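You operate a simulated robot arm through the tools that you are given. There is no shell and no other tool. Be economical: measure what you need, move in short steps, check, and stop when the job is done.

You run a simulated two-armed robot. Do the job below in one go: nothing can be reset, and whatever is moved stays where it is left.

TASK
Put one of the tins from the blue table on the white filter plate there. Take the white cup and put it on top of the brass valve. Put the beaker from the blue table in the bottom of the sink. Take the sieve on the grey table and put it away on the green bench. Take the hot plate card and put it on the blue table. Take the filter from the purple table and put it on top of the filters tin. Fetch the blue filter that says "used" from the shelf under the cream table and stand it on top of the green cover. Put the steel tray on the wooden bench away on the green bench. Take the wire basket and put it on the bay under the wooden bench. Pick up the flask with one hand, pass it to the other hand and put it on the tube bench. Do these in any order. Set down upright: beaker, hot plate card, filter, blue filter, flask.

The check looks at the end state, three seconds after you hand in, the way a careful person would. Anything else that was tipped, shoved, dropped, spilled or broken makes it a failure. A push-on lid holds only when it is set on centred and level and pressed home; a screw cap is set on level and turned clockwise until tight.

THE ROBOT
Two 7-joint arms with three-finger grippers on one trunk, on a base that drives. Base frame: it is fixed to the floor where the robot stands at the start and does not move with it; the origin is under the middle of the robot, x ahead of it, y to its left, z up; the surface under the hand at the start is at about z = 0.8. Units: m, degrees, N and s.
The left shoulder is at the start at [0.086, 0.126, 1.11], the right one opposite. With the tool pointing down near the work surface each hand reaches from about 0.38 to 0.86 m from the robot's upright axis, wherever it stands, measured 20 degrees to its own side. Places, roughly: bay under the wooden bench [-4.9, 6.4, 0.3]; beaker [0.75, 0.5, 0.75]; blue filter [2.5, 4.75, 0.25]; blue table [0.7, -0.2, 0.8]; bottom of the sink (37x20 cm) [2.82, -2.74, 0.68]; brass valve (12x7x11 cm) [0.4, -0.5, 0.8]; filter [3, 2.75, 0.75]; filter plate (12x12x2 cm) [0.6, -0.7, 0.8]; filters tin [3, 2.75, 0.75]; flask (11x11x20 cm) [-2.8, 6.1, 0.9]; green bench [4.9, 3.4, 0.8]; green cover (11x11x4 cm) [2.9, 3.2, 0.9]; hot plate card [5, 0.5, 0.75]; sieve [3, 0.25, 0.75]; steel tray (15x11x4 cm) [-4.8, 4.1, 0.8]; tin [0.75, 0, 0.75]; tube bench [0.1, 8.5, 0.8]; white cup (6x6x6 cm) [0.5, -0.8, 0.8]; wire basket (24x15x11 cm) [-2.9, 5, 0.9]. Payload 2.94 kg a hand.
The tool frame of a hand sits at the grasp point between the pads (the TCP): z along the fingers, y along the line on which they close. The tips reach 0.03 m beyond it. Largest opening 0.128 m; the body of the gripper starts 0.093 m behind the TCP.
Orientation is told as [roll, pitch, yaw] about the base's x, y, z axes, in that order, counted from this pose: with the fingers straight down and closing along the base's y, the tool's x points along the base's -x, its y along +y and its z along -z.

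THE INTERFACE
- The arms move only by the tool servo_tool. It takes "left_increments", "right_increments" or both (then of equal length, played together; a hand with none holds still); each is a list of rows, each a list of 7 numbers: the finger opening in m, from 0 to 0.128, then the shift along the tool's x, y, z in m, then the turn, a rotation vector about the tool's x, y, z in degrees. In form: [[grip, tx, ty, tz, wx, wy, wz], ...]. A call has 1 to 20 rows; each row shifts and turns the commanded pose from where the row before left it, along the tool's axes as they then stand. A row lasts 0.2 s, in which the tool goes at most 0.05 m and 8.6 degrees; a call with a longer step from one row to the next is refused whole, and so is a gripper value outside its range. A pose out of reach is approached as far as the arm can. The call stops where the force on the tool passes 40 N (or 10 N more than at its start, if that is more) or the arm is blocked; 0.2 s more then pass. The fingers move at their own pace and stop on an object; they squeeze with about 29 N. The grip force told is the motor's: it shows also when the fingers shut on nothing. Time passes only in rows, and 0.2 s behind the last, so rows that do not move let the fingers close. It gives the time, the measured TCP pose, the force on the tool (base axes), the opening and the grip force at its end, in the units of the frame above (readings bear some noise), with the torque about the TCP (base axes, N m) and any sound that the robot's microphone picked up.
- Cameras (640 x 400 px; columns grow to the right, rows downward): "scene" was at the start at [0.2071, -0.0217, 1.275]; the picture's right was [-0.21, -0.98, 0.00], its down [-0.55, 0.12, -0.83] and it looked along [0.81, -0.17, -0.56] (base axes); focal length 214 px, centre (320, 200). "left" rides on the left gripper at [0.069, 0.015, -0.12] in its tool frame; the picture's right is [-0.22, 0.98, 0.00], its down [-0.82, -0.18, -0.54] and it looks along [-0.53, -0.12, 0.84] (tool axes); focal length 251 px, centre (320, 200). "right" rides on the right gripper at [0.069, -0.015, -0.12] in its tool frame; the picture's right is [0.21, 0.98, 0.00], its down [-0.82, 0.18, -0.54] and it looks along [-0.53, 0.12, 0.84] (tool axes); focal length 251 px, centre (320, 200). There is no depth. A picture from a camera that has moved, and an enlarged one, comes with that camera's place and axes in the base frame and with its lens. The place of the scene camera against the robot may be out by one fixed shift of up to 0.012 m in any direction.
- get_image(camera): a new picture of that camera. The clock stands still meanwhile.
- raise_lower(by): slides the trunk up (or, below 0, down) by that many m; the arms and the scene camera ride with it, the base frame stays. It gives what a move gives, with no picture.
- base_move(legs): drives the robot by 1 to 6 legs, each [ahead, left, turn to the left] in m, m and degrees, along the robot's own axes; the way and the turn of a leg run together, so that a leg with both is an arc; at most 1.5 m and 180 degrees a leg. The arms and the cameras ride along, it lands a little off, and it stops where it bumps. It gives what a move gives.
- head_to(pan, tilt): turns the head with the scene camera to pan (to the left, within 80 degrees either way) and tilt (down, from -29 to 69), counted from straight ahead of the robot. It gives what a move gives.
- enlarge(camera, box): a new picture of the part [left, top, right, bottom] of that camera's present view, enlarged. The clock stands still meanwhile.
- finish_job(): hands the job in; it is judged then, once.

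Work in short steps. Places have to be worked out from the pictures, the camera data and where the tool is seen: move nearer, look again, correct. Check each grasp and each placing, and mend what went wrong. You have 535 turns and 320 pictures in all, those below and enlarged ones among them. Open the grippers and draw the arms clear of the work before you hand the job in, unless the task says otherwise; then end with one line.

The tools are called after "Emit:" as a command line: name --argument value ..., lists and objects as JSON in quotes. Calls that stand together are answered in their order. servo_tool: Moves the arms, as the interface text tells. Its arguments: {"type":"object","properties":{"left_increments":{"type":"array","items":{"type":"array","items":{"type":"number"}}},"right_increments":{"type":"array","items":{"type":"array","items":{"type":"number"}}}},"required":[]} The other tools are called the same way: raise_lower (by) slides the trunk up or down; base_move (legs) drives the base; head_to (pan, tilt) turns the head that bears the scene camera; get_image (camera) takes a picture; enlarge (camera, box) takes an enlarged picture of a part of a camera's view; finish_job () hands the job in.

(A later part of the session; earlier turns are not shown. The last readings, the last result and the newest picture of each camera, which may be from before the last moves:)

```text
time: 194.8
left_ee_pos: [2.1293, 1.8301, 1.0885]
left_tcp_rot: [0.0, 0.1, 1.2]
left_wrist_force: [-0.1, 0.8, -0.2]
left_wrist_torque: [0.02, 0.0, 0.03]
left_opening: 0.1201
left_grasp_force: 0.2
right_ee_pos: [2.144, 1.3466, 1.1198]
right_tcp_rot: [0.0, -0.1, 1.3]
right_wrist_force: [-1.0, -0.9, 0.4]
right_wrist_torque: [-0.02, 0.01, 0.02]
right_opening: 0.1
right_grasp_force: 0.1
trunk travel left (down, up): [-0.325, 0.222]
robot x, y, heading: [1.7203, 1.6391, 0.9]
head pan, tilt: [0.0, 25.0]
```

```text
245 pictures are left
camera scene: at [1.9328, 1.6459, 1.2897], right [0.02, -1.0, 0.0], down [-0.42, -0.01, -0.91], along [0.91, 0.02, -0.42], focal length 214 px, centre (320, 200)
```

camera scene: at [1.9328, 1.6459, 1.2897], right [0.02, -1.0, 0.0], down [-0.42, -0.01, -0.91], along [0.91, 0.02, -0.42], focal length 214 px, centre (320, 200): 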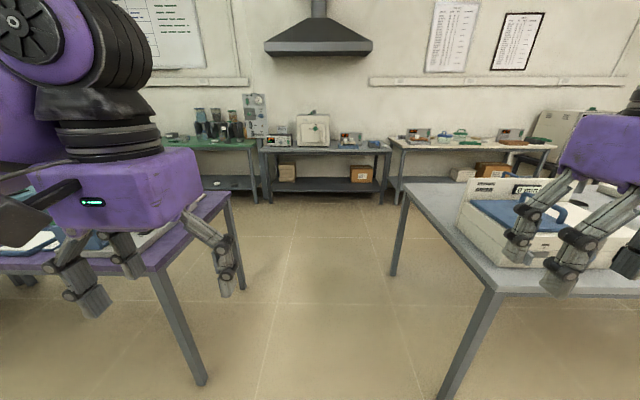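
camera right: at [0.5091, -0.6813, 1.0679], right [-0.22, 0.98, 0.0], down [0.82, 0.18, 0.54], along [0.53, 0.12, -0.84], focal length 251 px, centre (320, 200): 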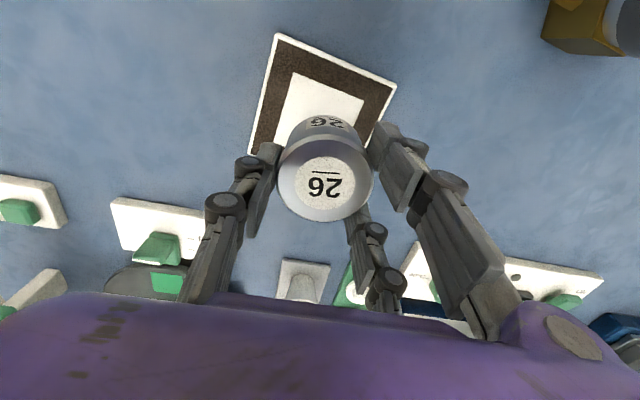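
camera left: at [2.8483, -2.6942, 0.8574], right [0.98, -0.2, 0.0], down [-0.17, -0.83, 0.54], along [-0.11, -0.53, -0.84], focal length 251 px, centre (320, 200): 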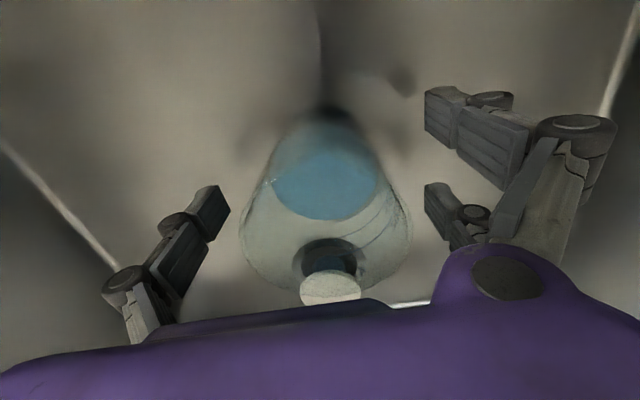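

The gap between purple and grey tables spans y≈1.05–2.3. I drive through its middle to x≈3.8.

Emit:
base_move --legs '[[1.4, 0, 0], [0.65, 0, 0]]'

Emit:
head_to --pan -75 --tilt 35

Emit:
get_image --camera "scene"

```text
time: 205.0
left_ee_pos: [4.1765, 1.8632, 1.0894]
left_tcp_rot: [0.0, 0.2, 1.1]
left_wrist_force: [0.5, 0.6, 0.7]
left_wrist_torque: [0.0, 0.02, -0.01]
left_opening: 0.1202
left_grasp_force: 0.0
right_ee_pos: [4.1907, 1.3788, 1.1186]
right_tcp_rot: [-0.1, -0.1, 1.0]
right_wrist_force: [-0.2, 0.2, -0.7]
right_wrist_torque: [0.03, 0.0, -0.02]
right_opening: 0.0997
right_grasp_force: 0.0
trunk travel left (down, up): [-0.325, 0.222]
robot x, y, heading: [3.7687, 1.6764, 1.0]
head pan, tilt: [0.0, 25.0]
```

```text
time: 206.4
left_ee_pos: [4.175, 1.8626, 1.0896]
left_tcp_rot: [0.1, 0.0, 1.1]
left_wrist_force: [0.1, 0.0, -0.4]
left_wrist_torque: [-0.02, 0.01, -0.02]
left_opening: 0.1201
left_grasp_force: 0.1
right_ee_pos: [4.1894, 1.3797, 1.1197]
right_tcp_rot: [0.0, -0.1, 1.1]
right_wrist_force: [-0.6, 0.1, -0.6]
right_wrist_torque: [0.01, 0.0, 0.02]
right_opening: 0.1
right_grasp_force: 0.0
trunk travel left (down, up): [-0.325, 0.222]
robot x, y, heading: [3.7666, 1.6763, 1.0]
head pan, tilt: [-75.0, 35.0]
```

```text
244 pictures are left
camera scene: at [3.9119, 1.5931, 1.2739], right [-0.96, -0.28, 0.0], down [-0.16, 0.55, -0.82], along [0.23, -0.79, -0.57], focal length 214 px, centre (320, 200)
```

scene: 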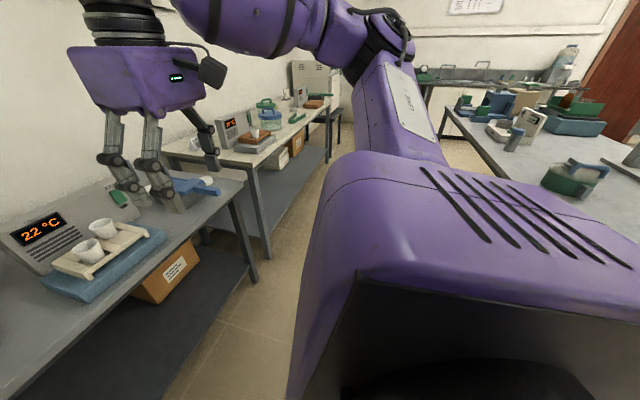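

The east corridor (x≈3.4–4.5) is clear. I turn to face west and strafe south next to the sieve.

Emit:
base_move --legs '[[0, 0, 90], [0, 0, 89], [0, 1.25, 0]]'

Emit:
head_to --pan 0 --tilt 35

Emit:
get_image --camera "scene"

```text
time: 225.3
left_ee_pos: [3.3589, 0.2451, 1.0876]
left_tcp_rot: [0.0, 0.0, -179.8]
left_wrist_force: [0.8, 0.1, -0.3]
left_wrist_torque: [0.01, 0.0, -0.03]
left_opening: 0.1201
left_grasp_force: 0.0
right_ee_pos: [3.3524, 0.7287, 1.1199]
right_tcp_rot: [-0.1, -0.1, -180.0]
right_wrist_force: [-0.1, -0.3, 0.0]
right_wrist_torque: [0.01, 0.02, 0.0]
right_opening: 0.0999
right_grasp_force: 0.1
trunk travel left (down, up): [-0.325, 0.222]
robot x, y, heading: [3.7718, 0.4203, -179.7]
head pan, tilt: [-75.0, 35.0]
```

```text
time: 226.8
left_ee_pos: [3.3577, 0.2449, 1.0895]
left_tcp_rot: [-0.1, 0.1, -179.8]
left_wrist_force: [-0.2, 0.6, 0.7]
left_wrist_torque: [0.04, 0.05, 0.0]
left_opening: 0.1202
left_grasp_force: 0.0
right_ee_pos: [3.3529, 0.729, 1.1189]
right_tcp_rot: [0.0, -0.1, -179.9]
right_wrist_force: [-0.2, 0.0, -0.8]
right_wrist_torque: [0.0, -0.01, 0.01]
right_opening: 0.1001
right_grasp_force: 0.0
trunk travel left (down, up): [-0.325, 0.222]
robot x, y, heading: [3.7664, 0.426, -179.7]
head pan, tilt: [0.0, 35.0]
```

```text
243 pictures are left
camera scene: at [3.5429, 0.4196, 1.2739], right [0.0, 1.0, 0.0], down [0.57, 0.0, -0.82], along [-0.82, 0.0, -0.57], focal length 214 px, centre (320, 200)
```

scene: 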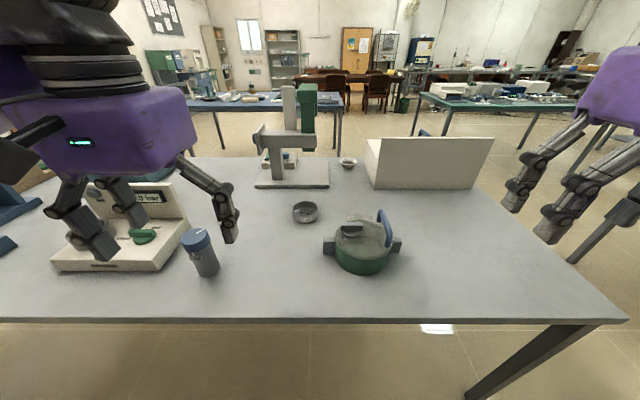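

The sieve is at about (2.95,0.367). I go 8 cm closer and 15 cm north so the left hand can reach it.

Emit:
base_move --legs '[[0.08, -0.15, 0]]'

Emit:
servo_tool --left_increments '[[0.12, -0.04, 0, 0, 0, 0, 0], [0.12, -0.045, 0, 0, 0, 0, 0], [0.12, -0.045, 0, 0, 0, 0, 0], [0.12, -0.045, 0, 0, 0, 0, 0], [0.12, -0.045, 0, 0, 0, 0, 0], [0.12, -0.045, 0, 0.02, 0, 0, 0], [0.12, 0, 0, 0.02, 0, 0, 0]]'

Emit:
get_image --camera "left"

Emit:
get_image --camera "scene"

```text
time: 228.7
left_ee_pos: [3.2777, 0.3949, 1.0879]
left_tcp_rot: [-0.1, 0.2, -179.9]
left_wrist_force: [-0.3, -0.7, -0.3]
left_wrist_torque: [-0.03, -0.03, 0.05]
left_opening: 0.1202
left_grasp_force: 0.0
right_ee_pos: [3.2737, 0.8791, 1.1196]
right_tcp_rot: [0.0, -0.1, -180.0]
right_wrist_force: [0.8, -0.4, -0.7]
right_wrist_torque: [-0.01, 0.0, 0.02]
right_opening: 0.1
right_grasp_force: 0.0
trunk travel left (down, up): [-0.325, 0.222]
robot x, y, heading: [3.686, 0.5739, -179.9]
head pan, tilt: [0.0, 35.0]
```

```text
time: 230.3
left_ee_pos: [3.0122, 0.3939, 1.0479]
left_tcp_rot: [0.0, 0.2, -179.9]
left_wrist_force: [0.0, -0.5, 0.4]
left_wrist_torque: [0.03, 0.05, 0.01]
left_opening: 0.1198
left_grasp_force: 0.0
right_ee_pos: [3.2722, 0.8779, 1.1196]
right_tcp_rot: [-0.1, -0.1, -180.1]
right_wrist_force: [0.4, 0.3, 1.2]
right_wrist_torque: [0.02, 0.02, -0.02]
right_opening: 0.1
right_grasp_force: 0.0
trunk travel left (down, up): [-0.325, 0.222]
robot x, y, heading: [3.6922, 0.5737, -180.1]
head pan, tilt: [0.0, 35.0]
```

```text
242 pictures are left
camera left: at [3.0817, 0.3787, 1.1669], right [-0.21, -0.98, 0.0], down [-0.82, 0.18, 0.54], along [-0.53, 0.12, -0.84], focal length 251 px, centre (320, 200)
```

left: 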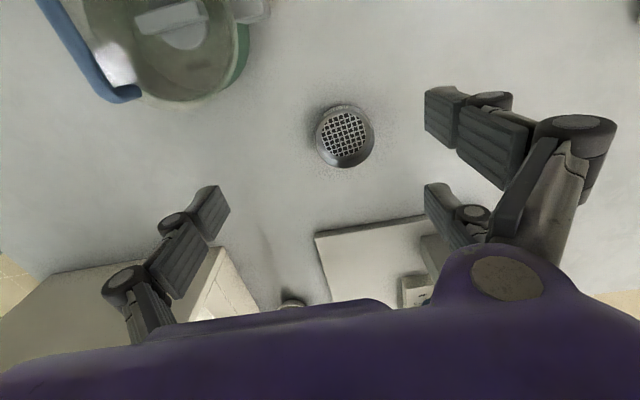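

```text
241 pictures are left
camera scene: at [3.4636, 0.5683, 1.274], right [0.0, 1.0, 0.0], down [0.57, 0.0, -0.82], along [-0.82, 0.0, -0.57], focal length 214 px, centre (320, 200)
```

scene: 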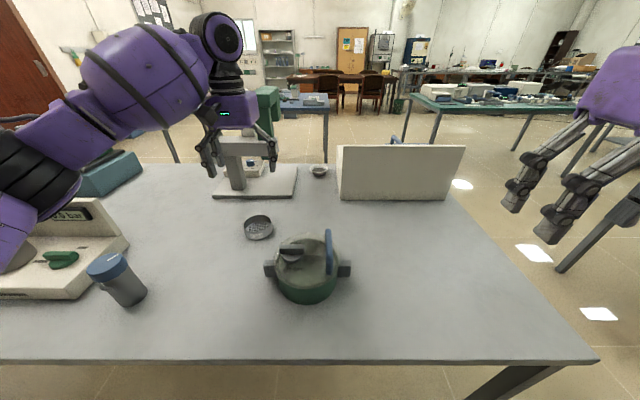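

Sieve centre (2.957,0.372), about 9 cm wide. I align and lower to z 0.90 to check.

Emit:
servo_tool --left_increments '[[0.128, -0.028, 0.011, 0, 0, 0, 0], [0.128, -0.027, 0.011, 0, 0, 0, 0], [0.128, 0, 0, 0.04, 0, 0, 0], [0.128, 0, 0, 0.04, 0, 0, 0], [0.128, 0, 0, 0.04, 0, 0, 0], [0.128, 0, 0, 0.028, 0, 0, 0], [0.128, 0, 0, 0, 0, 0, 0]]'

Emit:
get_image --camera "left"

Emit:
get_image --camera "scene"

```text
time: 231.9
left_ee_pos: [2.9571, 0.3726, 0.8999]
left_tcp_rot: [0.0, 0.0, -179.9]
left_wrist_force: [-0.5, -0.2, -0.6]
left_wrist_torque: [0.0, -0.02, 0.0]
left_opening: 0.1281
left_grasp_force: 0.1
right_ee_pos: [3.2718, 0.8796, 1.1202]
right_tcp_rot: [0.0, 0.0, 179.9]
right_wrist_force: [0.0, 0.0, -0.4]
right_wrist_torque: [0.01, 0.02, 0.0]
right_opening: 0.1003
right_grasp_force: 0.1
trunk travel left (down, up): [-0.325, 0.222]
robot x, y, heading: [3.6946, 0.5709, -180.2]
head pan, tilt: [0.0, 35.0]
```

```text
240 pictures are left
camera left: at [3.0276, 0.3577, 1.0193], right [-0.21, -0.98, 0.0], down [-0.82, 0.18, 0.54], along [-0.53, 0.12, -0.84], focal length 251 px, centre (320, 200)
```

left: 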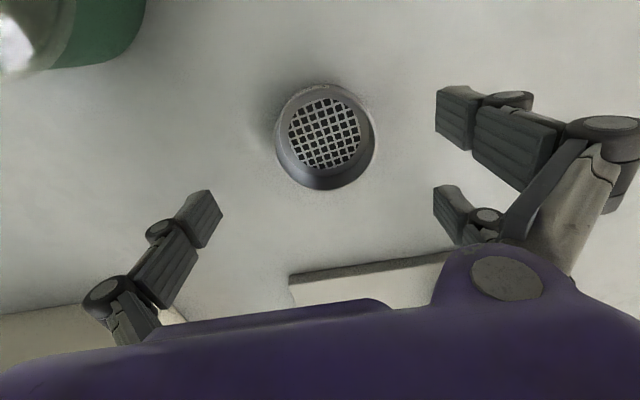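

```text
239 pictures are left
camera scene: at [3.4633, 0.569, 1.274], right [0.0, 1.0, 0.0], down [0.57, 0.0, -0.82], along [-0.82, 0.0, -0.57], focal length 214 px, centre (320, 200)
```

scene: 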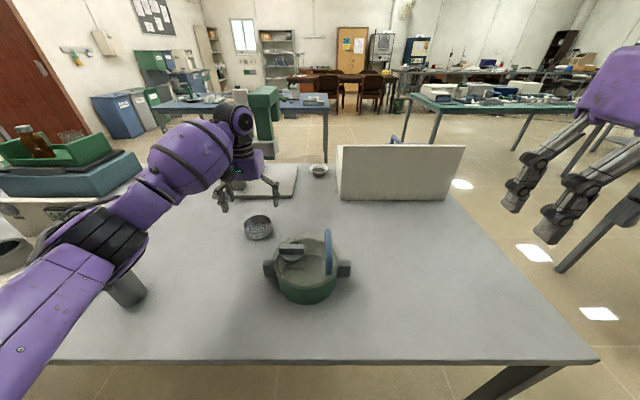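

Aligned, but the elbow is low near the bottle. I raise the trunk 0.15 m before lowering the hand.

Emit:
raise_lower --by 0.15

Emit:
servo_tool --left_increments '[[0.128, 0.002, 0.003, 0.04, 0, 0, 0], [0.128, 0, 0, 0.04, 0, 0, 0], [0.128, 0, 0, 0.04, 0, 0, 0], [0.128, 0, 0, 0.03, 0, 0, 0], [0.128, 0, 0, 0, 0, 0, 0]]'

Emit:
get_image --camera "scene"

```text
time: 233.7
left_ee_pos: [2.9582, 0.3729, 1.0479]
left_tcp_rot: [0.0, 0.2, -179.9]
left_wrist_force: [-0.1, 0.9, -0.4]
left_wrist_torque: [0.03, -0.03, -0.02]
left_opening: 0.1281
left_grasp_force: 0.1
right_ee_pos: [3.2733, 0.8783, 1.2684]
right_tcp_rot: [0.0, 0.1, -180.0]
right_wrist_force: [-0.4, -0.7, 0.5]
right_wrist_torque: [-0.02, -0.05, -0.03]
right_opening: 0.1
right_grasp_force: 0.1
trunk travel left (down, up): [-0.475, 0.072]
robot x, y, heading: [3.6888, 0.5732, -180.3]
head pan, tilt: [0.0, 35.0]
```

```text
time: 234.9
left_ee_pos: [2.9611, 0.3698, 0.8991]
left_tcp_rot: [0.0, 0.0, -179.9]
left_wrist_force: [0.2, 0.2, -0.1]
left_wrist_torque: [-0.02, 0.04, 0.02]
left_opening: 0.1283
left_grasp_force: 0.0
right_ee_pos: [3.2725, 0.8777, 1.2698]
right_tcp_rot: [-0.1, -0.1, -180.0]
right_wrist_force: [-0.5, 0.2, -0.5]
right_wrist_torque: [0.0, 0.02, 0.0]
right_opening: 0.1
right_grasp_force: 0.1
trunk travel left (down, up): [-0.475, 0.072]
robot x, y, heading: [3.6884, 0.5723, -180.2]
head pan, tilt: [0.0, 35.0]
```

```text
238 pictures are left
camera scene: at [3.5173, 0.569, 1.4347], right [0.0, 1.0, 0.0], down [0.57, 0.0, -0.82], along [-0.82, 0.0, -0.57], focal length 214 px, centre (320, 200)
```

scene: 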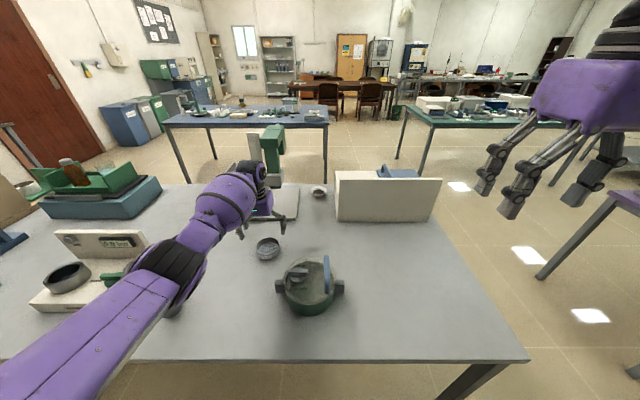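

Elbow is clear now. I descend to the table level and close on the sieve.

Emit:
servo_tool --left_increments '[[0.128, 0, 0, 0.02, 0, 0, 0], [0.128, 0, 0, 0.02, 0, 0, 0], [0.128, 0, 0, 0.015, 0, 0, 0], [0.128, 0, 0, 0.006, 0, 0, 0], [0.1, 0, 0, 0, 0, 0, 0], [0.05, 0, 0, 0, 0, 0, 0], [0.0, 0, 0, 0, 0, 0, 0], [0.0, 0, 0, 0, 0, 0, 0], [0.0, 0, 0, 0, 0, 0, 0]]'

Emit:
servo_tool --left_increments '[[0, 0, 0, -0.01, 0, 0, 0], [0, 0, 0, -0.02, 0, 0, 0], [0, 0, 0, -0.03, 0, 0, 0], [0, 0, 0, 0, 0, 0, 0]]'

Emit:
get_image --camera "left"

```text
time: 236.9
left_ee_pos: [2.9621, 0.3699, 0.8342]
left_tcp_rot: [0.0, 0.5, -180.0]
left_wrist_force: [-0.2, 0.7, 0.4]
left_wrist_torque: [-0.02, -0.02, 0.02]
left_opening: 0.0001
left_grasp_force: 3.2
right_ee_pos: [3.2715, 0.8785, 1.2682]
right_tcp_rot: [0.0, 0.0, 179.9]
right_wrist_force: [-0.5, -0.5, 0.9]
right_wrist_torque: [-0.03, -0.04, -0.04]
right_opening: 0.0997
right_grasp_force: 0.1
trunk travel left (down, up): [-0.475, 0.072]
robot x, y, heading: [3.6886, 0.5717, -180.3]
head pan, tilt: [0.0, 35.0]
```

```text
time: 237.9
left_ee_pos: [2.9615, 0.369, 0.8981]
left_tcp_rot: [0.0, 0.2, -180.0]
left_wrist_force: [0.3, 0.4, -0.1]
left_wrist_torque: [-0.04, -0.01, -0.05]
left_opening: 0.0001
left_grasp_force: 2.9
right_ee_pos: [3.273, 0.8786, 1.2695]
right_tcp_rot: [0.0, 0.0, -180.1]
right_wrist_force: [-0.1, 1.0, -0.1]
right_wrist_torque: [0.02, 0.0, -0.01]
right_opening: 0.1
right_grasp_force: 0.1
trunk travel left (down, up): [-0.475, 0.072]
robot x, y, heading: [3.6877, 0.5706, -180.2]
head pan, tilt: [0.0, 35.0]
```

```text
237 pictures are left
camera left: at [3.0302, 0.3546, 1.0181], right [-0.21, -0.98, 0.0], down [-0.82, 0.18, 0.54], along [-0.53, 0.11, -0.84], focal length 251 px, centre (320, 200)
```

left: 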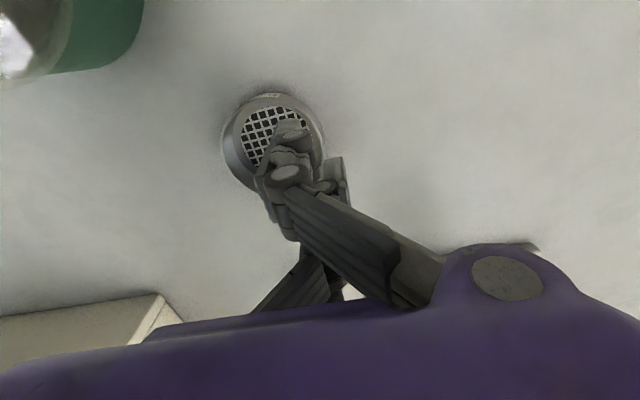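

The fingers shut on nothing, and the sieve was pushed about 4 cm north. I open and look at it closely.

Emit:
servo_tool --left_increments '[[0.06, 0, 0, -0.02, 0, 0, 0], [0.128, 0, 0, 0, 0, 0, 0], [0.128, 0, 0, 0, 0, 0, 0], [0.128, 0, -0.035, 0, 0, 0, 0], [0.128, 0, 0, 0, 0, 0, 0]]'

Emit:
enlarge --camera "left" --box '[240, 50, 420, 200]'

Emit:
enlarge --camera "scene" --box '[210, 170, 370, 320]'

```text
time: 239.1
left_ee_pos: [2.9616, 0.4036, 0.9188]
left_tcp_rot: [0.0, 0.1, -179.9]
left_wrist_force: [-0.9, -0.1, 0.2]
left_wrist_torque: [0.04, 0.0, -0.02]
left_opening: 0.1281
left_grasp_force: 0.0
right_ee_pos: [3.2725, 0.8765, 1.2694]
right_tcp_rot: [0.0, -0.1, -180.0]
right_wrist_force: [-0.3, 0.0, 0.7]
right_wrist_torque: [0.03, 0.0, 0.01]
right_opening: 0.1
right_grasp_force: 0.1
trunk travel left (down, up): [-0.475, 0.072]
robot x, y, heading: [3.6909, 0.5746, -180.1]
head pan, tilt: [0.0, 35.0]
```

```text
2.67 times, centred on (330, 125) of left
camera zoom: at [3.03, 0.3895, 1.0386], right [-0.21, -0.98, 0.0], down [-0.82, 0.18, 0.54], along [-0.53, 0.12, -0.84], focal length 670 px, centre (293, 400)
```

zoom: 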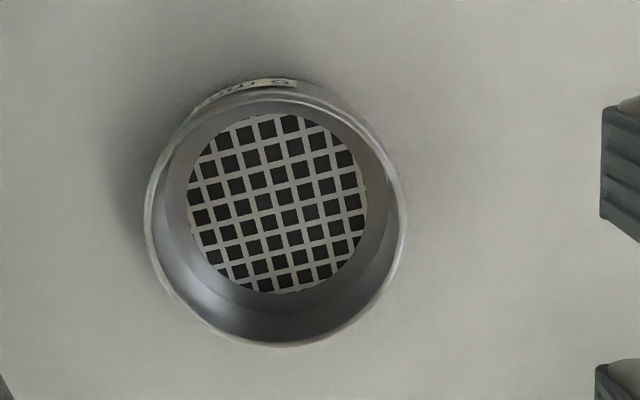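

```text
2.67 times, centred on (290, 245) of scene
camera zoom: at [3.517, 0.5679, 1.4346], right [0.0, 1.0, 0.0], down [0.57, 0.0, -0.82], along [-0.82, 0.0, -0.57], focal length 572 px, centre (400, 80)
```

zoom: 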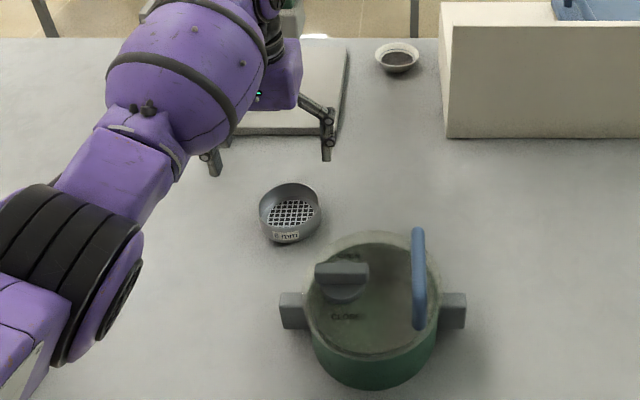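

The sieve is a shallow ring (~8 cm wide, ~2.5 cm high) now at about (2.961,0.408). I align again, descend, and close slowly this time.

Emit:
servo_tool --left_increments '[[0.128, 0, -0.005, 0.02, 0, 0, 0], [0.128, 0, 0, 0.03, 0, 0, 0], [0.128, 0, 0, 0.02, 0, 0, 0], [0.128, 0, 0, 0.009, 0, 0, 0], [0.11, 0, 0, 0, 0, 0, 0], [0.1, 0, 0, 0, 0, 0, 0], [0.094, 0, 0, 0, 0, 0, 0], [0.092, 0, 0, 0, 0, 0, 0]]'

Emit:
enlarge --camera "left" --box '[160, 50, 480, 300]'

```text
time: 240.9
left_ee_pos: [2.9606, 0.4104, 0.8412]
left_tcp_rot: [0.1, 0.1, -179.9]
left_wrist_force: [0.0, -0.4, 0.9]
left_wrist_torque: [0.02, 0.03, -0.02]
left_opening: 0.0921
left_grasp_force: 0.0
right_ee_pos: [3.2723, 0.8787, 1.2702]
right_tcp_rot: [0.0, -0.1, -180.0]
right_wrist_force: [-1.1, -0.1, 0.1]
right_wrist_torque: [0.01, 0.0, 0.02]
right_opening: 0.1
right_grasp_force: 0.1
trunk travel left (down, up): [-0.475, 0.072]
robot x, y, heading: [3.6888, 0.5709, -179.9]
head pan, tilt: [0.0, 35.0]
```

```text
1.60 times, centred on (320, 175) of left
camera zoom: at [3.0298, 0.395, 0.9596], right [-0.21, -0.98, 0.0], down [-0.82, 0.18, 0.54], along [-0.53, 0.12, -0.84], focal length 402 px, centre (320, 240)
```

zoom: 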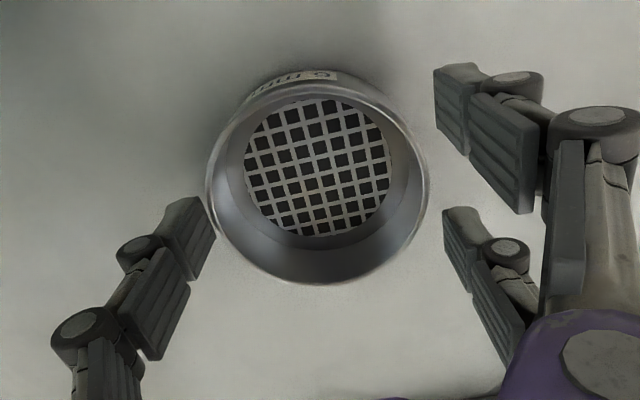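

Fingers straddle the ring. I close in small steps and watch the grip force.

Emit:
servo_tool --left_increments '[[0.088, 0, 0, 0, 0, 0, 0], [0.085, 0, 0, 0, 0, 0, 0], [0.082, 0, 0, 0, 0, 0, 0], [0.08, 0, 0, 0, 0, 0, 0], [0.078, 0, 0, 0, 0, 0, 0], [0.078, 0, 0, 0, 0, 0, 0]]'

Emit:
enlarge --camera "left" --box '[160, 50, 480, 300]'

```text
time: 242.3
left_ee_pos: [2.9604, 0.409, 0.8424]
left_tcp_rot: [0.0, 0.0, -179.9]
left_wrist_force: [-2.7, 0.2, 8.3]
left_wrist_torque: [-0.08, 0.03, -0.02]
left_opening: 0.0781
left_grasp_force: 0.5
right_ee_pos: [3.2748, 0.8787, 1.2698]
right_tcp_rot: [0.0, -0.1, 180.0]
right_wrist_force: [0.5, -0.7, 0.3]
right_wrist_torque: [-0.03, 0.03, 0.0]
right_opening: 0.1
right_grasp_force: 0.1
trunk travel left (down, up): [-0.475, 0.072]
robot x, y, heading: [3.6946, 0.5705, -180.1]
head pan, tilt: [0.0, 35.0]
```

```text
1.60 times, centred on (320, 175) of left
camera zoom: at [3.0298, 0.3951, 0.9611], right [-0.21, -0.98, 0.0], down [-0.82, 0.18, 0.54], along [-0.53, 0.12, -0.84], focal length 402 px, centre (320, 240)
```

zoom: 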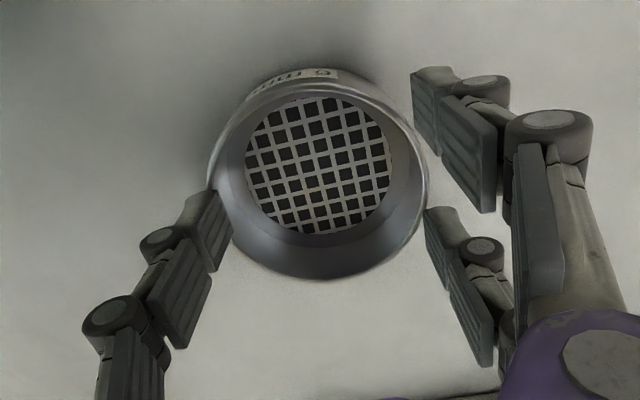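

The left finger rode onto the rim: the ring is low, so I must grip right at the table surface and be better centred. I open, shift 4 mm, and feel for the table.

Emit:
servo_tool --left_increments '[[0.09, 0, 0, -0.003, 0, 0, 0], [0.11, 0, 0, 0, 0, 0, 0], [0.11, 0, -0.004, 0.003, 0, 0, 0], [0.11, 0, 0, 0.004, 0, 0, 0], [0.11, 0, 0, 0.002, 0, 0, 0], [0.11, 0, 0, 0, 0, 0, 0]]'

Emit:
servo_tool --left_increments '[[0.11, 0, 0, 0.002, 0, 0, 0], [0.11, 0, 0, 0, 0, 0, 0]]'

Emit:
enlarge --camera "left" --box '[160, 50, 480, 300]'

```text
time: 243.7
left_ee_pos: [2.9608, 0.4143, 0.8332]
left_tcp_rot: [0.0, 0.1, -180.0]
left_wrist_force: [0.5, -0.1, 0.4]
left_wrist_torque: [0.0, 0.0, 0.0]
left_opening: 0.11
left_grasp_force: 0.0
right_ee_pos: [3.274, 0.8788, 1.2691]
right_tcp_rot: [0.0, -0.1, 180.1]
right_wrist_force: [0.1, 0.0, 0.5]
right_wrist_torque: [0.01, 0.01, 0.01]
right_opening: 0.1001
right_grasp_force: 0.1
trunk travel left (down, up): [-0.475, 0.072]
robot x, y, heading: [3.687, 0.5741, -180.2]
head pan, tilt: [0.0, 35.0]
```

```text
time: 244.3
left_ee_pos: [2.9605, 0.414, 0.8327]
left_tcp_rot: [-0.1, 0.1, -180.0]
left_wrist_force: [-0.2, 0.8, -0.7]
left_wrist_torque: [0.02, 0.0, 0.01]
left_opening: 0.1099
left_grasp_force: 0.1
right_ee_pos: [3.2734, 0.8778, 1.269]
right_tcp_rot: [0.1, -0.1, 180.0]
right_wrist_force: [0.5, 0.0, 0.6]
right_wrist_torque: [-0.03, -0.02, 0.02]
right_opening: 0.1
right_grasp_force: 0.1
trunk travel left (down, up): [-0.475, 0.072]
robot x, y, heading: [3.6865, 0.5767, -180.0]
head pan, tilt: [0.0, 35.0]
```

```text
1.60 times, centred on (320, 175) of left
camera zoom: at [3.0297, 0.399, 0.951], right [-0.21, -0.98, 0.0], down [-0.82, 0.18, 0.54], along [-0.53, 0.12, -0.84], focal length 402 px, centre (320, 240)
```

zoom: 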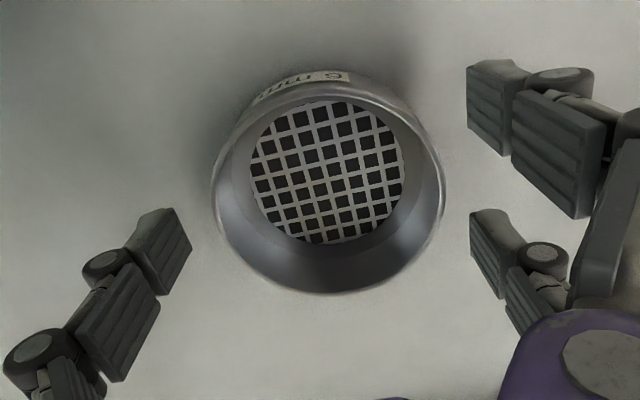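

Now centred. I feel further down for the table surface.

Emit:
servo_tool --left_increments '[[0.11, 0, 0, 0.001, 0, 0, 0], [0.11, 0, 0, 0.001, 0, 0, 0], [0.11, 0, 0, 0, 0, 0, 0]]'

Emit:
servo_tool --left_increments '[[0.11, 0, 0, 0.001, 0, 0, 0], [0.11, 0, 0, 0.001, 0, 0, 0], [0.11, 0, 0, 0, 0, 0, 0]]'

```text
time: 245.1
left_ee_pos: [2.9607, 0.4129, 0.8296]
left_tcp_rot: [0.0, 0.1, -179.9]
left_wrist_force: [0.4, 0.0, 0.3]
left_wrist_torque: [0.01, 0.03, 0.03]
left_opening: 0.1098
left_grasp_force: 0.1
right_ee_pos: [3.2731, 0.8791, 1.2701]
right_tcp_rot: [0.0, -0.1, -180.1]
right_wrist_force: [-0.4, 0.1, -0.1]
right_wrist_torque: [-0.02, 0.03, 0.03]
right_opening: 0.1
right_grasp_force: 0.1
trunk travel left (down, up): [-0.475, 0.072]
robot x, y, heading: [3.6876, 0.5723, -180.2]
head pan, tilt: [0.0, 35.0]
```

```text
time: 245.9
left_ee_pos: [2.9615, 0.4128, 0.8284]
left_tcp_rot: [-0.1, 0.1, -179.9]
left_wrist_force: [-0.2, 0.9, 0.8]
left_wrist_torque: [0.01, -0.04, 0.01]
left_opening: 0.1096
left_grasp_force: 0.0
right_ee_pos: [3.2735, 0.8796, 1.2696]
right_tcp_rot: [0.0, -0.1, -180.0]
right_wrist_force: [-1.1, -0.6, -0.2]
right_wrist_torque: [-0.01, -0.02, 0.03]
right_opening: 0.1001
right_grasp_force: 0.0
trunk travel left (down, up): [-0.475, 0.072]
robot x, y, heading: [3.6902, 0.5747, -180.1]
head pan, tilt: [0.0, 35.0]
```

No table yet; parallax suggests this table is lower (~0.76). I keep lowering with force checks.

Emit:
servo_tool --left_increments '[[0.11, 0, 0, 0.003, 0, 0, 0], [0.11, 0, 0, 0.003, 0, 0, 0], [0.11, 0, 0, 0.003, 0, 0, 0], [0.11, 0, 0, 0, 0, 0, 0]]'

Emit:
servo_tool --left_increments '[[0.11, 0, 0, 0.003, 0, 0, 0], [0.11, 0, 0, 0.003, 0, 0, 0], [0.11, 0, 0, 0.003, 0, 0, 0], [0.11, 0, 0, 0, 0, 0, 0]]'

Emit:
enlarge --camera "left" --box '[160, 50, 480, 300]'

```text
time: 246.9
left_ee_pos: [2.9605, 0.4136, 0.8193]
left_tcp_rot: [0.0, 0.1, -179.8]
left_wrist_force: [-0.5, -0.7, 0.7]
left_wrist_torque: [0.01, -0.01, 0.0]
left_opening: 0.1098
left_grasp_force: 0.2
right_ee_pos: [3.2736, 0.8791, 1.2697]
right_tcp_rot: [0.0, -0.1, -180.1]
right_wrist_force: [-0.3, -0.1, 0.5]
right_wrist_torque: [-0.02, -0.01, 0.05]
right_opening: 0.1002
right_grasp_force: 0.0
trunk travel left (down, up): [-0.475, 0.072]
robot x, y, heading: [3.6896, 0.5691, -180.2]
head pan, tilt: [0.0, 35.0]
```

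```text
time: 247.9
left_ee_pos: [2.9603, 0.414, 0.8102]
left_tcp_rot: [0.0, 0.1, -179.9]
left_wrist_force: [0.8, -0.6, 0.2]
left_wrist_torque: [0.02, 0.0, 0.02]
left_opening: 0.1097
left_grasp_force: 0.1
right_ee_pos: [3.273, 0.8797, 1.2694]
right_tcp_rot: [0.0, -0.2, -180.0]
right_wrist_force: [0.3, 0.4, 0.3]
right_wrist_torque: [0.02, -0.01, 0.0]
right_opening: 0.1001
right_grasp_force: 0.0
trunk travel left (down, up): [-0.475, 0.072]
robot x, y, heading: [3.6892, 0.5708, -179.8]
head pan, tilt: [0.0, 35.0]
```

```text
1.60 times, centred on (320, 175) of left
camera zoom: at [3.0297, 0.3988, 0.9295], right [-0.21, -0.98, 0.0], down [-0.82, 0.18, 0.54], along [-0.53, 0.12, -0.84], focal length 402 px, centre (320, 240)
```

zoom: 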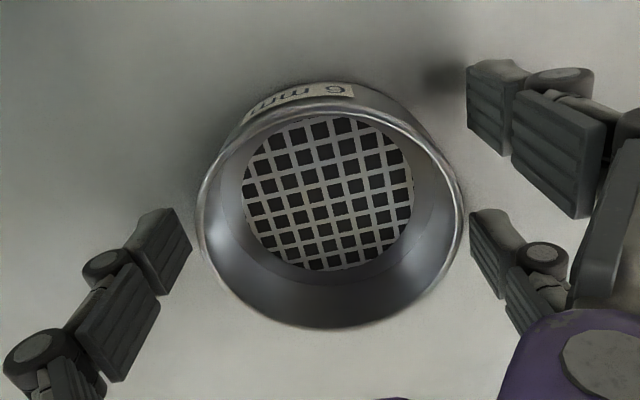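

The rim is at z≈0.817 and the table is below 0.78, so the sieve is ~5 cm tall. I lower further.

Emit:
servo_tool --left_increments '[[0.11, 0, 0, 0.003, 0, 0, 0], [0.11, 0, 0, 0.003, 0, 0, 0], [0.11, 0, 0, 0.003, 0, 0, 0], [0.11, 0, 0, 0, 0, 0, 0]]'

Emit:
servo_tool --left_increments '[[0.11, 0, 0, 0.003, 0, 0, 0], [0.11, 0, 0, 0.003, 0, 0, 0], [0.11, 0, 0, 0.002, 0, 0, 0], [0.11, 0, 0, 0, 0, 0, 0]]'

Emit:
enlarge --camera "left" --box '[160, 50, 480, 300]'

```text
time: 248.9
left_ee_pos: [2.9599, 0.4154, 0.8011]
left_tcp_rot: [-0.1, 0.1, -179.9]
left_wrist_force: [-0.2, 0.0, -0.6]
left_wrist_torque: [0.02, -0.01, 0.0]
left_opening: 0.1099
left_grasp_force: 0.1
right_ee_pos: [3.2731, 0.8783, 1.2687]
right_tcp_rot: [0.0, -0.1, -180.0]
right_wrist_force: [-0.5, 0.7, 0.0]
right_wrist_torque: [0.02, -0.03, -0.01]
right_opening: 0.1004
right_grasp_force: 0.0
trunk travel left (down, up): [-0.475, 0.072]
robot x, y, heading: [3.6922, 0.5725, -179.8]
head pan, tilt: [0.0, 35.0]
```

```text
time: 249.9
left_ee_pos: [2.9606, 0.4143, 0.7967]
left_tcp_rot: [0.1, -0.1, -179.9]
left_wrist_force: [5.8, -2.0, 27.4]
left_wrist_torque: [-0.47, -0.13, -0.27]
left_opening: 0.1106
left_grasp_force: 17.1
right_ee_pos: [3.2753, 0.8789, 1.2708]
right_tcp_rot: [0.0, -0.2, -180.0]
right_wrist_force: [-0.8, 0.2, 0.0]
right_wrist_torque: [0.01, -0.06, 0.01]
right_opening: 0.0998
right_grasp_force: 0.1
trunk travel left (down, up): [-0.475, 0.072]
robot x, y, heading: [3.6889, 0.5691, -180.0]
head pan, tilt: [0.0, 35.0]
```

```text
1.60 times, centred on (320, 175) of left
camera zoom: at [3.0298, 0.3995, 0.9159], right [-0.21, -0.98, 0.0], down [-0.82, 0.18, 0.54], along [-0.53, 0.12, -0.84], focal length 402 px, centre (320, 240)
```

zoom: 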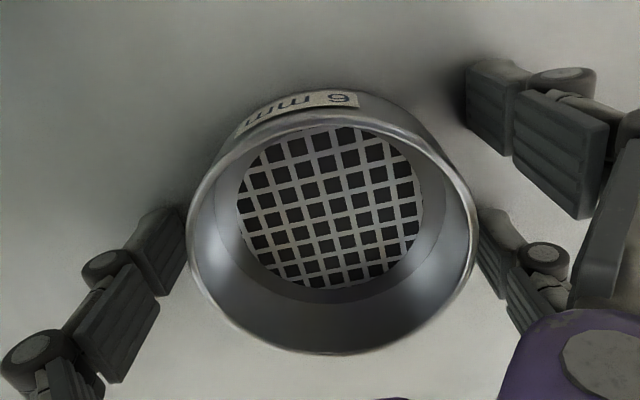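

The table is at about 0.767. I raise 4 mm and close on the sieve.

Emit:
servo_tool --left_increments '[[0.11, 0, 0, -0.006, 0, 0, 0], [0.1, 0, 0, 0, 0, 0, 0], [0.09, 0, 0, 0, 0, 0, 0], [0.08, 0, 0, 0, 0, 0, 0], [0.0, 0, 0, 0, 0, 0, 0], [0.0, 0, 0, 0, 0, 0, 0], [0.0, 0, 0, 0, 0, 0, 0]]'

Emit:
servo_tool --left_increments '[[0, 0, 0, -0.01, 0, 0, 0], [0, 0, 0, -0.02, 0, 0, 0], [0, 0, 0, -0.03, 0, 0, 0], [0, 0, 0, -0.04, 0, 0, 0], [0, 0, 0, 0, 0, 0, 0]]'

Emit:
get_image --camera "left"

```text
time: 251.5
left_ee_pos: [2.9612, 0.4147, 0.8033]
left_tcp_rot: [0.1, -0.3, -180.0]
left_wrist_force: [-0.8, -4.1, 35.5]
left_wrist_torque: [-0.3, -0.82, -0.04]
left_opening: 0.0888
left_grasp_force: 29.0
right_ee_pos: [3.2764, 0.8789, 1.2709]
right_tcp_rot: [0.0, -0.3, -180.1]
right_wrist_force: [0.5, -1.0, -0.8]
right_wrist_torque: [-0.02, -0.01, -0.02]
right_opening: 0.1
right_grasp_force: 0.0
trunk travel left (down, up): [-0.475, 0.072]
robot x, y, heading: [3.6909, 0.5714, -180.0]
head pan, tilt: [0.0, 35.0]
```

```text
time: 252.7
left_ee_pos: [2.9617, 0.414, 0.8983]
left_tcp_rot: [0.0, 0.2, -179.9]
left_wrist_force: [-0.3, -0.6, -1.9]
left_wrist_torque: [-0.03, -0.01, -0.01]
left_opening: 0.0887
left_grasp_force: 29.4
right_ee_pos: [3.2724, 0.8795, 1.2683]
right_tcp_rot: [0.0, -0.1, -180.0]
right_wrist_force: [0.3, 0.3, 0.3]
right_wrist_torque: [0.01, 0.01, -0.01]
right_opening: 0.0999
right_grasp_force: 0.1
trunk travel left (down, up): [-0.475, 0.072]
robot x, y, heading: [3.6886, 0.5726, -180.0]
head pan, tilt: [0.0, 35.0]
```

```text
229 pictures are left
camera left: at [3.03, 0.3986, 1.0176], right [-0.21, -0.98, 0.0], down [-0.82, 0.18, 0.54], along [-0.53, 0.12, -0.84], focal length 251 px, centre (320, 200)
```

left: 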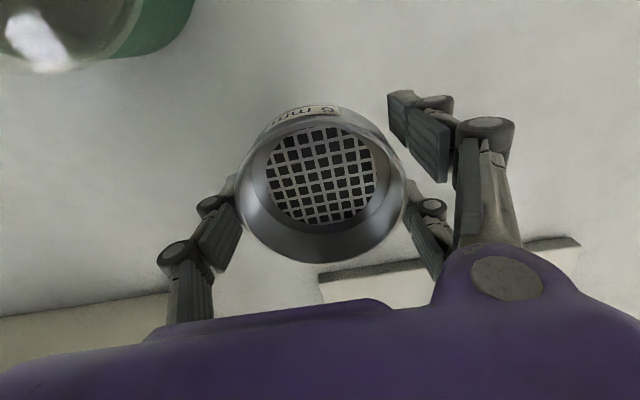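

The sieve is held (0.089 m). I raise it and retract.

Emit:
servo_tool --left_increments '[[0, 0, 0, -0.04, 0, 0, 0], [0, 0.0, 0, -0.04, 0, 0, 0], [0, 0.02, 0, -0.04, 0, 0, 0], [0, 0.03, 0, -0.03, 0, 0, 0], [0, 0.04, 0, -0.02, 0, 0, 0], [0, 0.045, 0, -0.01, 0, 0, 0], [0, 0.045, 0, 0, 0, 0, 0], [0, 0.045, 0, 0, 0, 0, 0], [0, 0.045, 0, 0, 0, 0, 0]]'

Emit:
base_move --legs '[[-0.25, 0, 0]]'

Emit:
head_to --pan -75 --tilt 25

Emit:
get_image --camera "scene"

```text
time: 254.7
left_ee_pos: [3.2317, 0.4129, 1.0817]
left_tcp_rot: [0.0, 0.1, -180.0]
left_wrist_force: [1.1, 0.2, -0.9]
left_wrist_torque: [0.03, 0.05, -0.03]
left_opening: 0.0886
left_grasp_force: 29.0
right_ee_pos: [3.2747, 0.8789, 1.27]
right_tcp_rot: [-0.1, -0.1, -180.0]
right_wrist_force: [1.6, -0.4, -0.5]
right_wrist_torque: [0.05, 0.02, 0.01]
right_opening: 0.0997
right_grasp_force: 0.0
trunk travel left (down, up): [-0.475, 0.072]
robot x, y, heading: [3.6858, 0.5756, -179.8]
head pan, tilt: [0.0, 35.0]
```

```text
time: 256.5
left_ee_pos: [3.4835, 0.4122, 1.0794]
left_tcp_rot: [0.0, 0.2, -180.0]
left_wrist_force: [-0.6, -0.5, -0.7]
left_wrist_torque: [0.01, 0.02, -0.01]
left_opening: 0.0886
left_grasp_force: 29.5
right_ee_pos: [3.526, 0.8794, 1.2696]
right_tcp_rot: [0.0, 0.1, 179.9]
right_wrist_force: [-0.5, -0.9, 0.7]
right_wrist_torque: [-0.03, -0.03, -0.03]
right_opening: 0.1
right_grasp_force: 0.0
trunk travel left (down, up): [-0.475, 0.072]
robot x, y, heading: [3.9428, 0.5732, -179.9]
head pan, tilt: [0.0, 35.0]
```

```text
time: 258.0
left_ee_pos: [3.4839, 0.4134, 1.0805]
left_tcp_rot: [0.0, 0.1, -180.0]
left_wrist_force: [-0.2, -0.1, -2.0]
left_wrist_torque: [0.03, -0.02, 0.0]
left_opening: 0.0885
left_grasp_force: 29.3
right_ee_pos: [3.5267, 0.8787, 1.2694]
right_tcp_rot: [0.0, -0.2, 180.0]
right_wrist_force: [0.0, -0.2, 0.8]
right_wrist_torque: [0.01, 0.03, -0.03]
right_opening: 0.0999
right_grasp_force: 0.0
trunk travel left (down, up): [-0.475, 0.072]
robot x, y, heading: [3.9426, 0.5715, -179.7]
head pan, tilt: [-75.0, 25.0]
```

```text
228 pictures are left
camera scene: at [3.8344, 0.6581, 1.4503], right [0.97, 0.26, 0.0], down [0.11, -0.41, -0.91], along [-0.24, 0.88, -0.42], focal length 214 px, centre (320, 200)
```

scene: 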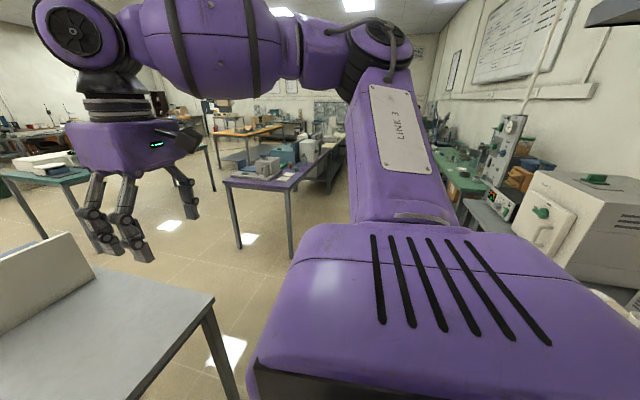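

I strafe north along the east corridor to the green bench and turn to face it.

Emit:
base_move --legs '[[0, -1.35, 0], [0, -1.3, 0]]'

Emit:
base_move --legs '[[0, 0, -90], [0, 0, -90]]'

Emit:
head_to --pan 0 --tilt 30

Emit:
get_image --camera "scene"

```text
time: 281.2
left_ee_pos: [3.4706, 3.0633, 1.0794]
left_tcp_rot: [0.0, 0.1, -179.7]
left_wrist_force: [-0.5, 0.2, -0.9]
left_wrist_torque: [0.0, 0.0, 0.0]
left_opening: 0.0881
left_grasp_force: 28.9
right_ee_pos: [3.5116, 3.5278, 1.27]
right_tcp_rot: [0.0, -0.1, -179.8]
right_wrist_force: [-0.6, -0.5, 0.4]
right_wrist_torque: [0.0, 0.03, 0.03]
right_opening: 0.0998
right_grasp_force: 0.0
trunk travel left (down, up): [-0.475, 0.072]
robot x, y, heading: [3.93, 3.2255, -179.8]
head pan, tilt: [-75.0, 25.0]
```

```text
time: 289.2
left_ee_pos: [4.3886, 3.3855, 1.0802]
left_tcp_rot: [0.0, 0.1, 0.5]
left_wrist_force: [-0.9, 0.1, -1.3]
left_wrist_torque: [0.0, -0.02, 0.02]
left_opening: 0.0885
left_grasp_force: 28.8
right_ee_pos: [4.3496, 2.9197, 1.2696]
right_tcp_rot: [0.1, -0.1, 0.5]
right_wrist_force: [-0.1, 0.6, -0.4]
right_wrist_torque: [-0.01, -0.03, -0.02]
right_opening: 0.1
right_grasp_force: 0.1
trunk travel left (down, up): [-0.475, 0.072]
robot x, y, heading: [3.9309, 3.226, 0.4]
head pan, tilt: [-75.0, 25.0]
```

```text
time: 290.7
left_ee_pos: [4.3886, 3.3847, 1.0809]
left_tcp_rot: [0.0, 0.1, 0.5]
left_wrist_force: [0.5, -0.2, -0.9]
left_wrist_torque: [0.0, -0.02, 0.01]
left_opening: 0.0882
left_grasp_force: 28.8
right_ee_pos: [4.35, 2.9205, 1.2698]
right_tcp_rot: [0.0, 0.0, 0.6]
right_wrist_force: [0.4, 0.2, 0.7]
right_wrist_torque: [0.01, -0.03, 0.0]
right_opening: 0.1
right_grasp_force: 0.2
trunk travel left (down, up): [-0.475, 0.072]
robot x, y, heading: [3.931, 3.2191, 0.4]
head pan, tilt: [0.0, 30.0]
```

```text
227 pictures are left
camera scene: at [4.0875, 3.221, 1.4424], right [0.01, -1.0, 0.0], down [-0.5, 0.0, -0.87], along [0.87, 0.01, -0.5], focal length 214 px, centre (320, 200)
```

scene: 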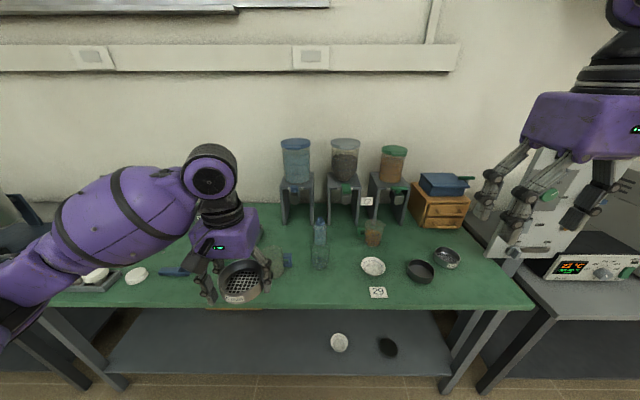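

The green bench is in front. I look with the left hand's camera and enlarge the scene to find free space.

Emit:
enlarge --camera "scene" --box '[80, 200, 540, 320]'

Emit:
get_image --camera "left"

Emit:
get_image --camera "right"

```text
1.39 times, centred on (310, 260) of scene
camera zoom: at [4.0875, 3.221, 1.4424], right [0.01, -1.0, 0.0], down [-0.5, 0.0, -0.87], along [0.87, 0.01, -0.5], focal length 298 px, centre (334, 116)
```

zoom: 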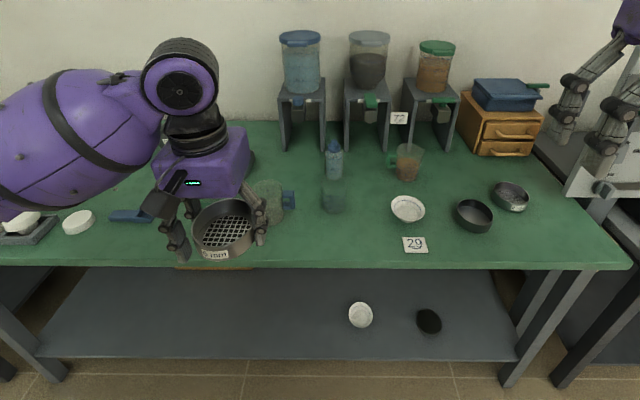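

```text
225 pictures are left
camera left: at [4.3205, 3.4002, 1.1998], right [0.21, 0.98, 0.0], down [0.82, -0.17, 0.54], along [0.53, -0.11, -0.84], focal length 251 px, centre (320, 200)
```

left: 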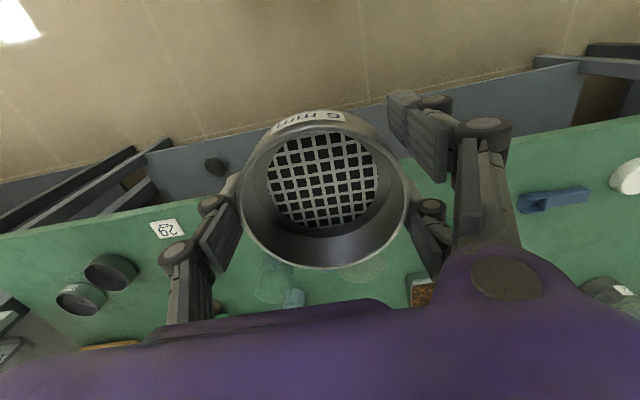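

```text
224 pictures are left
camera right: at [4.2812, 2.905, 1.3895], right [-0.22, 0.97, 0.0], down [0.82, 0.19, 0.54], along [0.53, 0.12, -0.84], focal length 251 px, centre (320, 200)
```

right: 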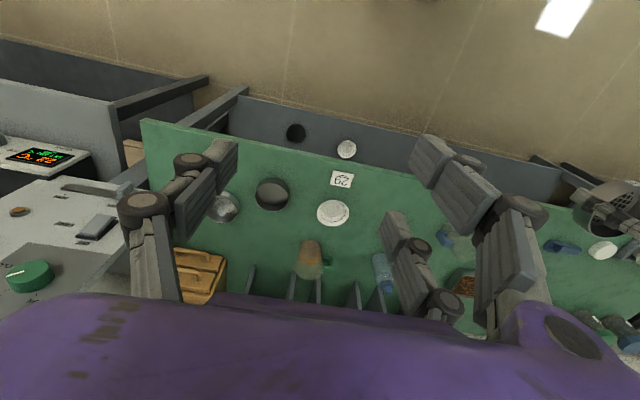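

A free spot is at about (4.62,3.27) in front of the glass. I shift the base slightly and bring the sieve above that spot.

Emit:
base_move --legs '[[0.06, -0.08, 0]]'

Emit:
servo_tool --left_increments '[[0, -0.04, -0.008, 0, 0, 0, 0], [0, -0.04, -0.008, 0, 0, 0, 0], [0, -0.04, -0.008, 0, 0, 0, 0], [0, -0.045, -0.008, 0.0, 0, 0, 0], [0, 0, 0, 0.04, 0, 0, 0], [0, 0, 0, 0.04, 0, 0, 0], [0, 0, 0, 0, 0, 0, 0]]'

Emit:
get_image --camera "left"

Emit:
enlarge --camera "scene" --box '[160, 170, 480, 330]'

```text
time: 292.1
left_ee_pos: [4.4503, 3.3072, 1.081]
left_tcp_rot: [0.0, 0.1, 0.5]
left_wrist_force: [-0.2, 0.0, -1.0]
left_wrist_torque: [-0.01, 0.01, 0.01]
left_opening: 0.088
left_grasp_force: 29.3
right_ee_pos: [4.4112, 2.8419, 1.27]
right_tcp_rot: [0.0, -0.1, 0.5]
right_wrist_force: [0.4, 0.8, 0.0]
right_wrist_torque: [0.0, -0.02, -0.01]
right_opening: 0.0999
right_grasp_force: 0.1
trunk travel left (down, up): [-0.475, 0.072]
robot x, y, heading: [3.99, 3.1436, 0.5]
head pan, tilt: [0.0, 30.0]
```

```text
time: 293.7
left_ee_pos: [4.6151, 3.2757, 1.0]
left_tcp_rot: [-0.1, 0.1, 0.5]
left_wrist_force: [-0.4, 0.6, -0.6]
left_wrist_torque: [0.05, 0.04, -0.02]
left_opening: 0.0879
left_grasp_force: 28.9
right_ee_pos: [4.41, 2.8412, 1.2687]
right_tcp_rot: [0.0, -0.1, 0.5]
right_wrist_force: [-0.5, -0.8, 0.0]
right_wrist_torque: [0.02, -0.06, -0.02]
right_opening: 0.1001
right_grasp_force: 0.0
trunk travel left (down, up): [-0.475, 0.072]
robot x, y, heading: [3.9881, 3.1463, 0.6]
head pan, tilt: [0.0, 30.0]
```

```text
223 pictures are left
camera left: at [4.546, 3.2899, 1.1196], right [0.21, 0.98, 0.0], down [0.82, -0.17, 0.54], along [0.53, -0.11, -0.84], focal length 251 px, centre (320, 200)
```

left: 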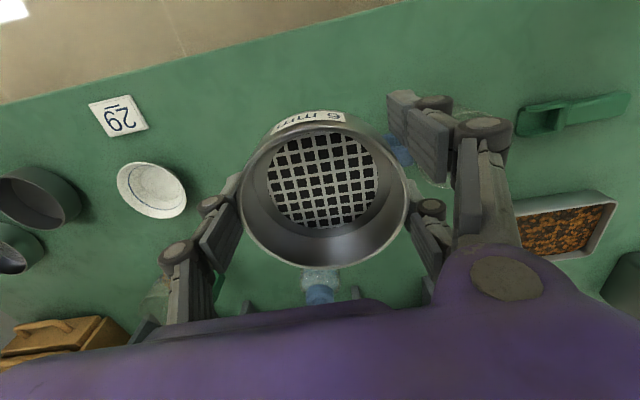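

```text
2.00 times, centred on (320, 250) of scene
camera zoom: at [4.1478, 3.1417, 1.4424], right [0.01, -1.0, 0.0], down [-0.5, 0.0, -0.87], along [0.87, 0.01, -0.5], focal length 429 px, centre (320, 100)
```

zoom: 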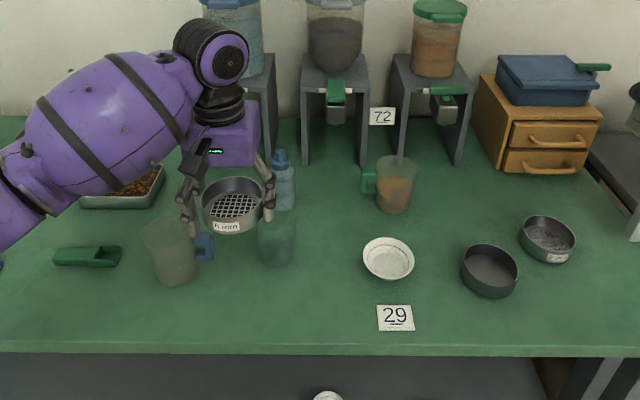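

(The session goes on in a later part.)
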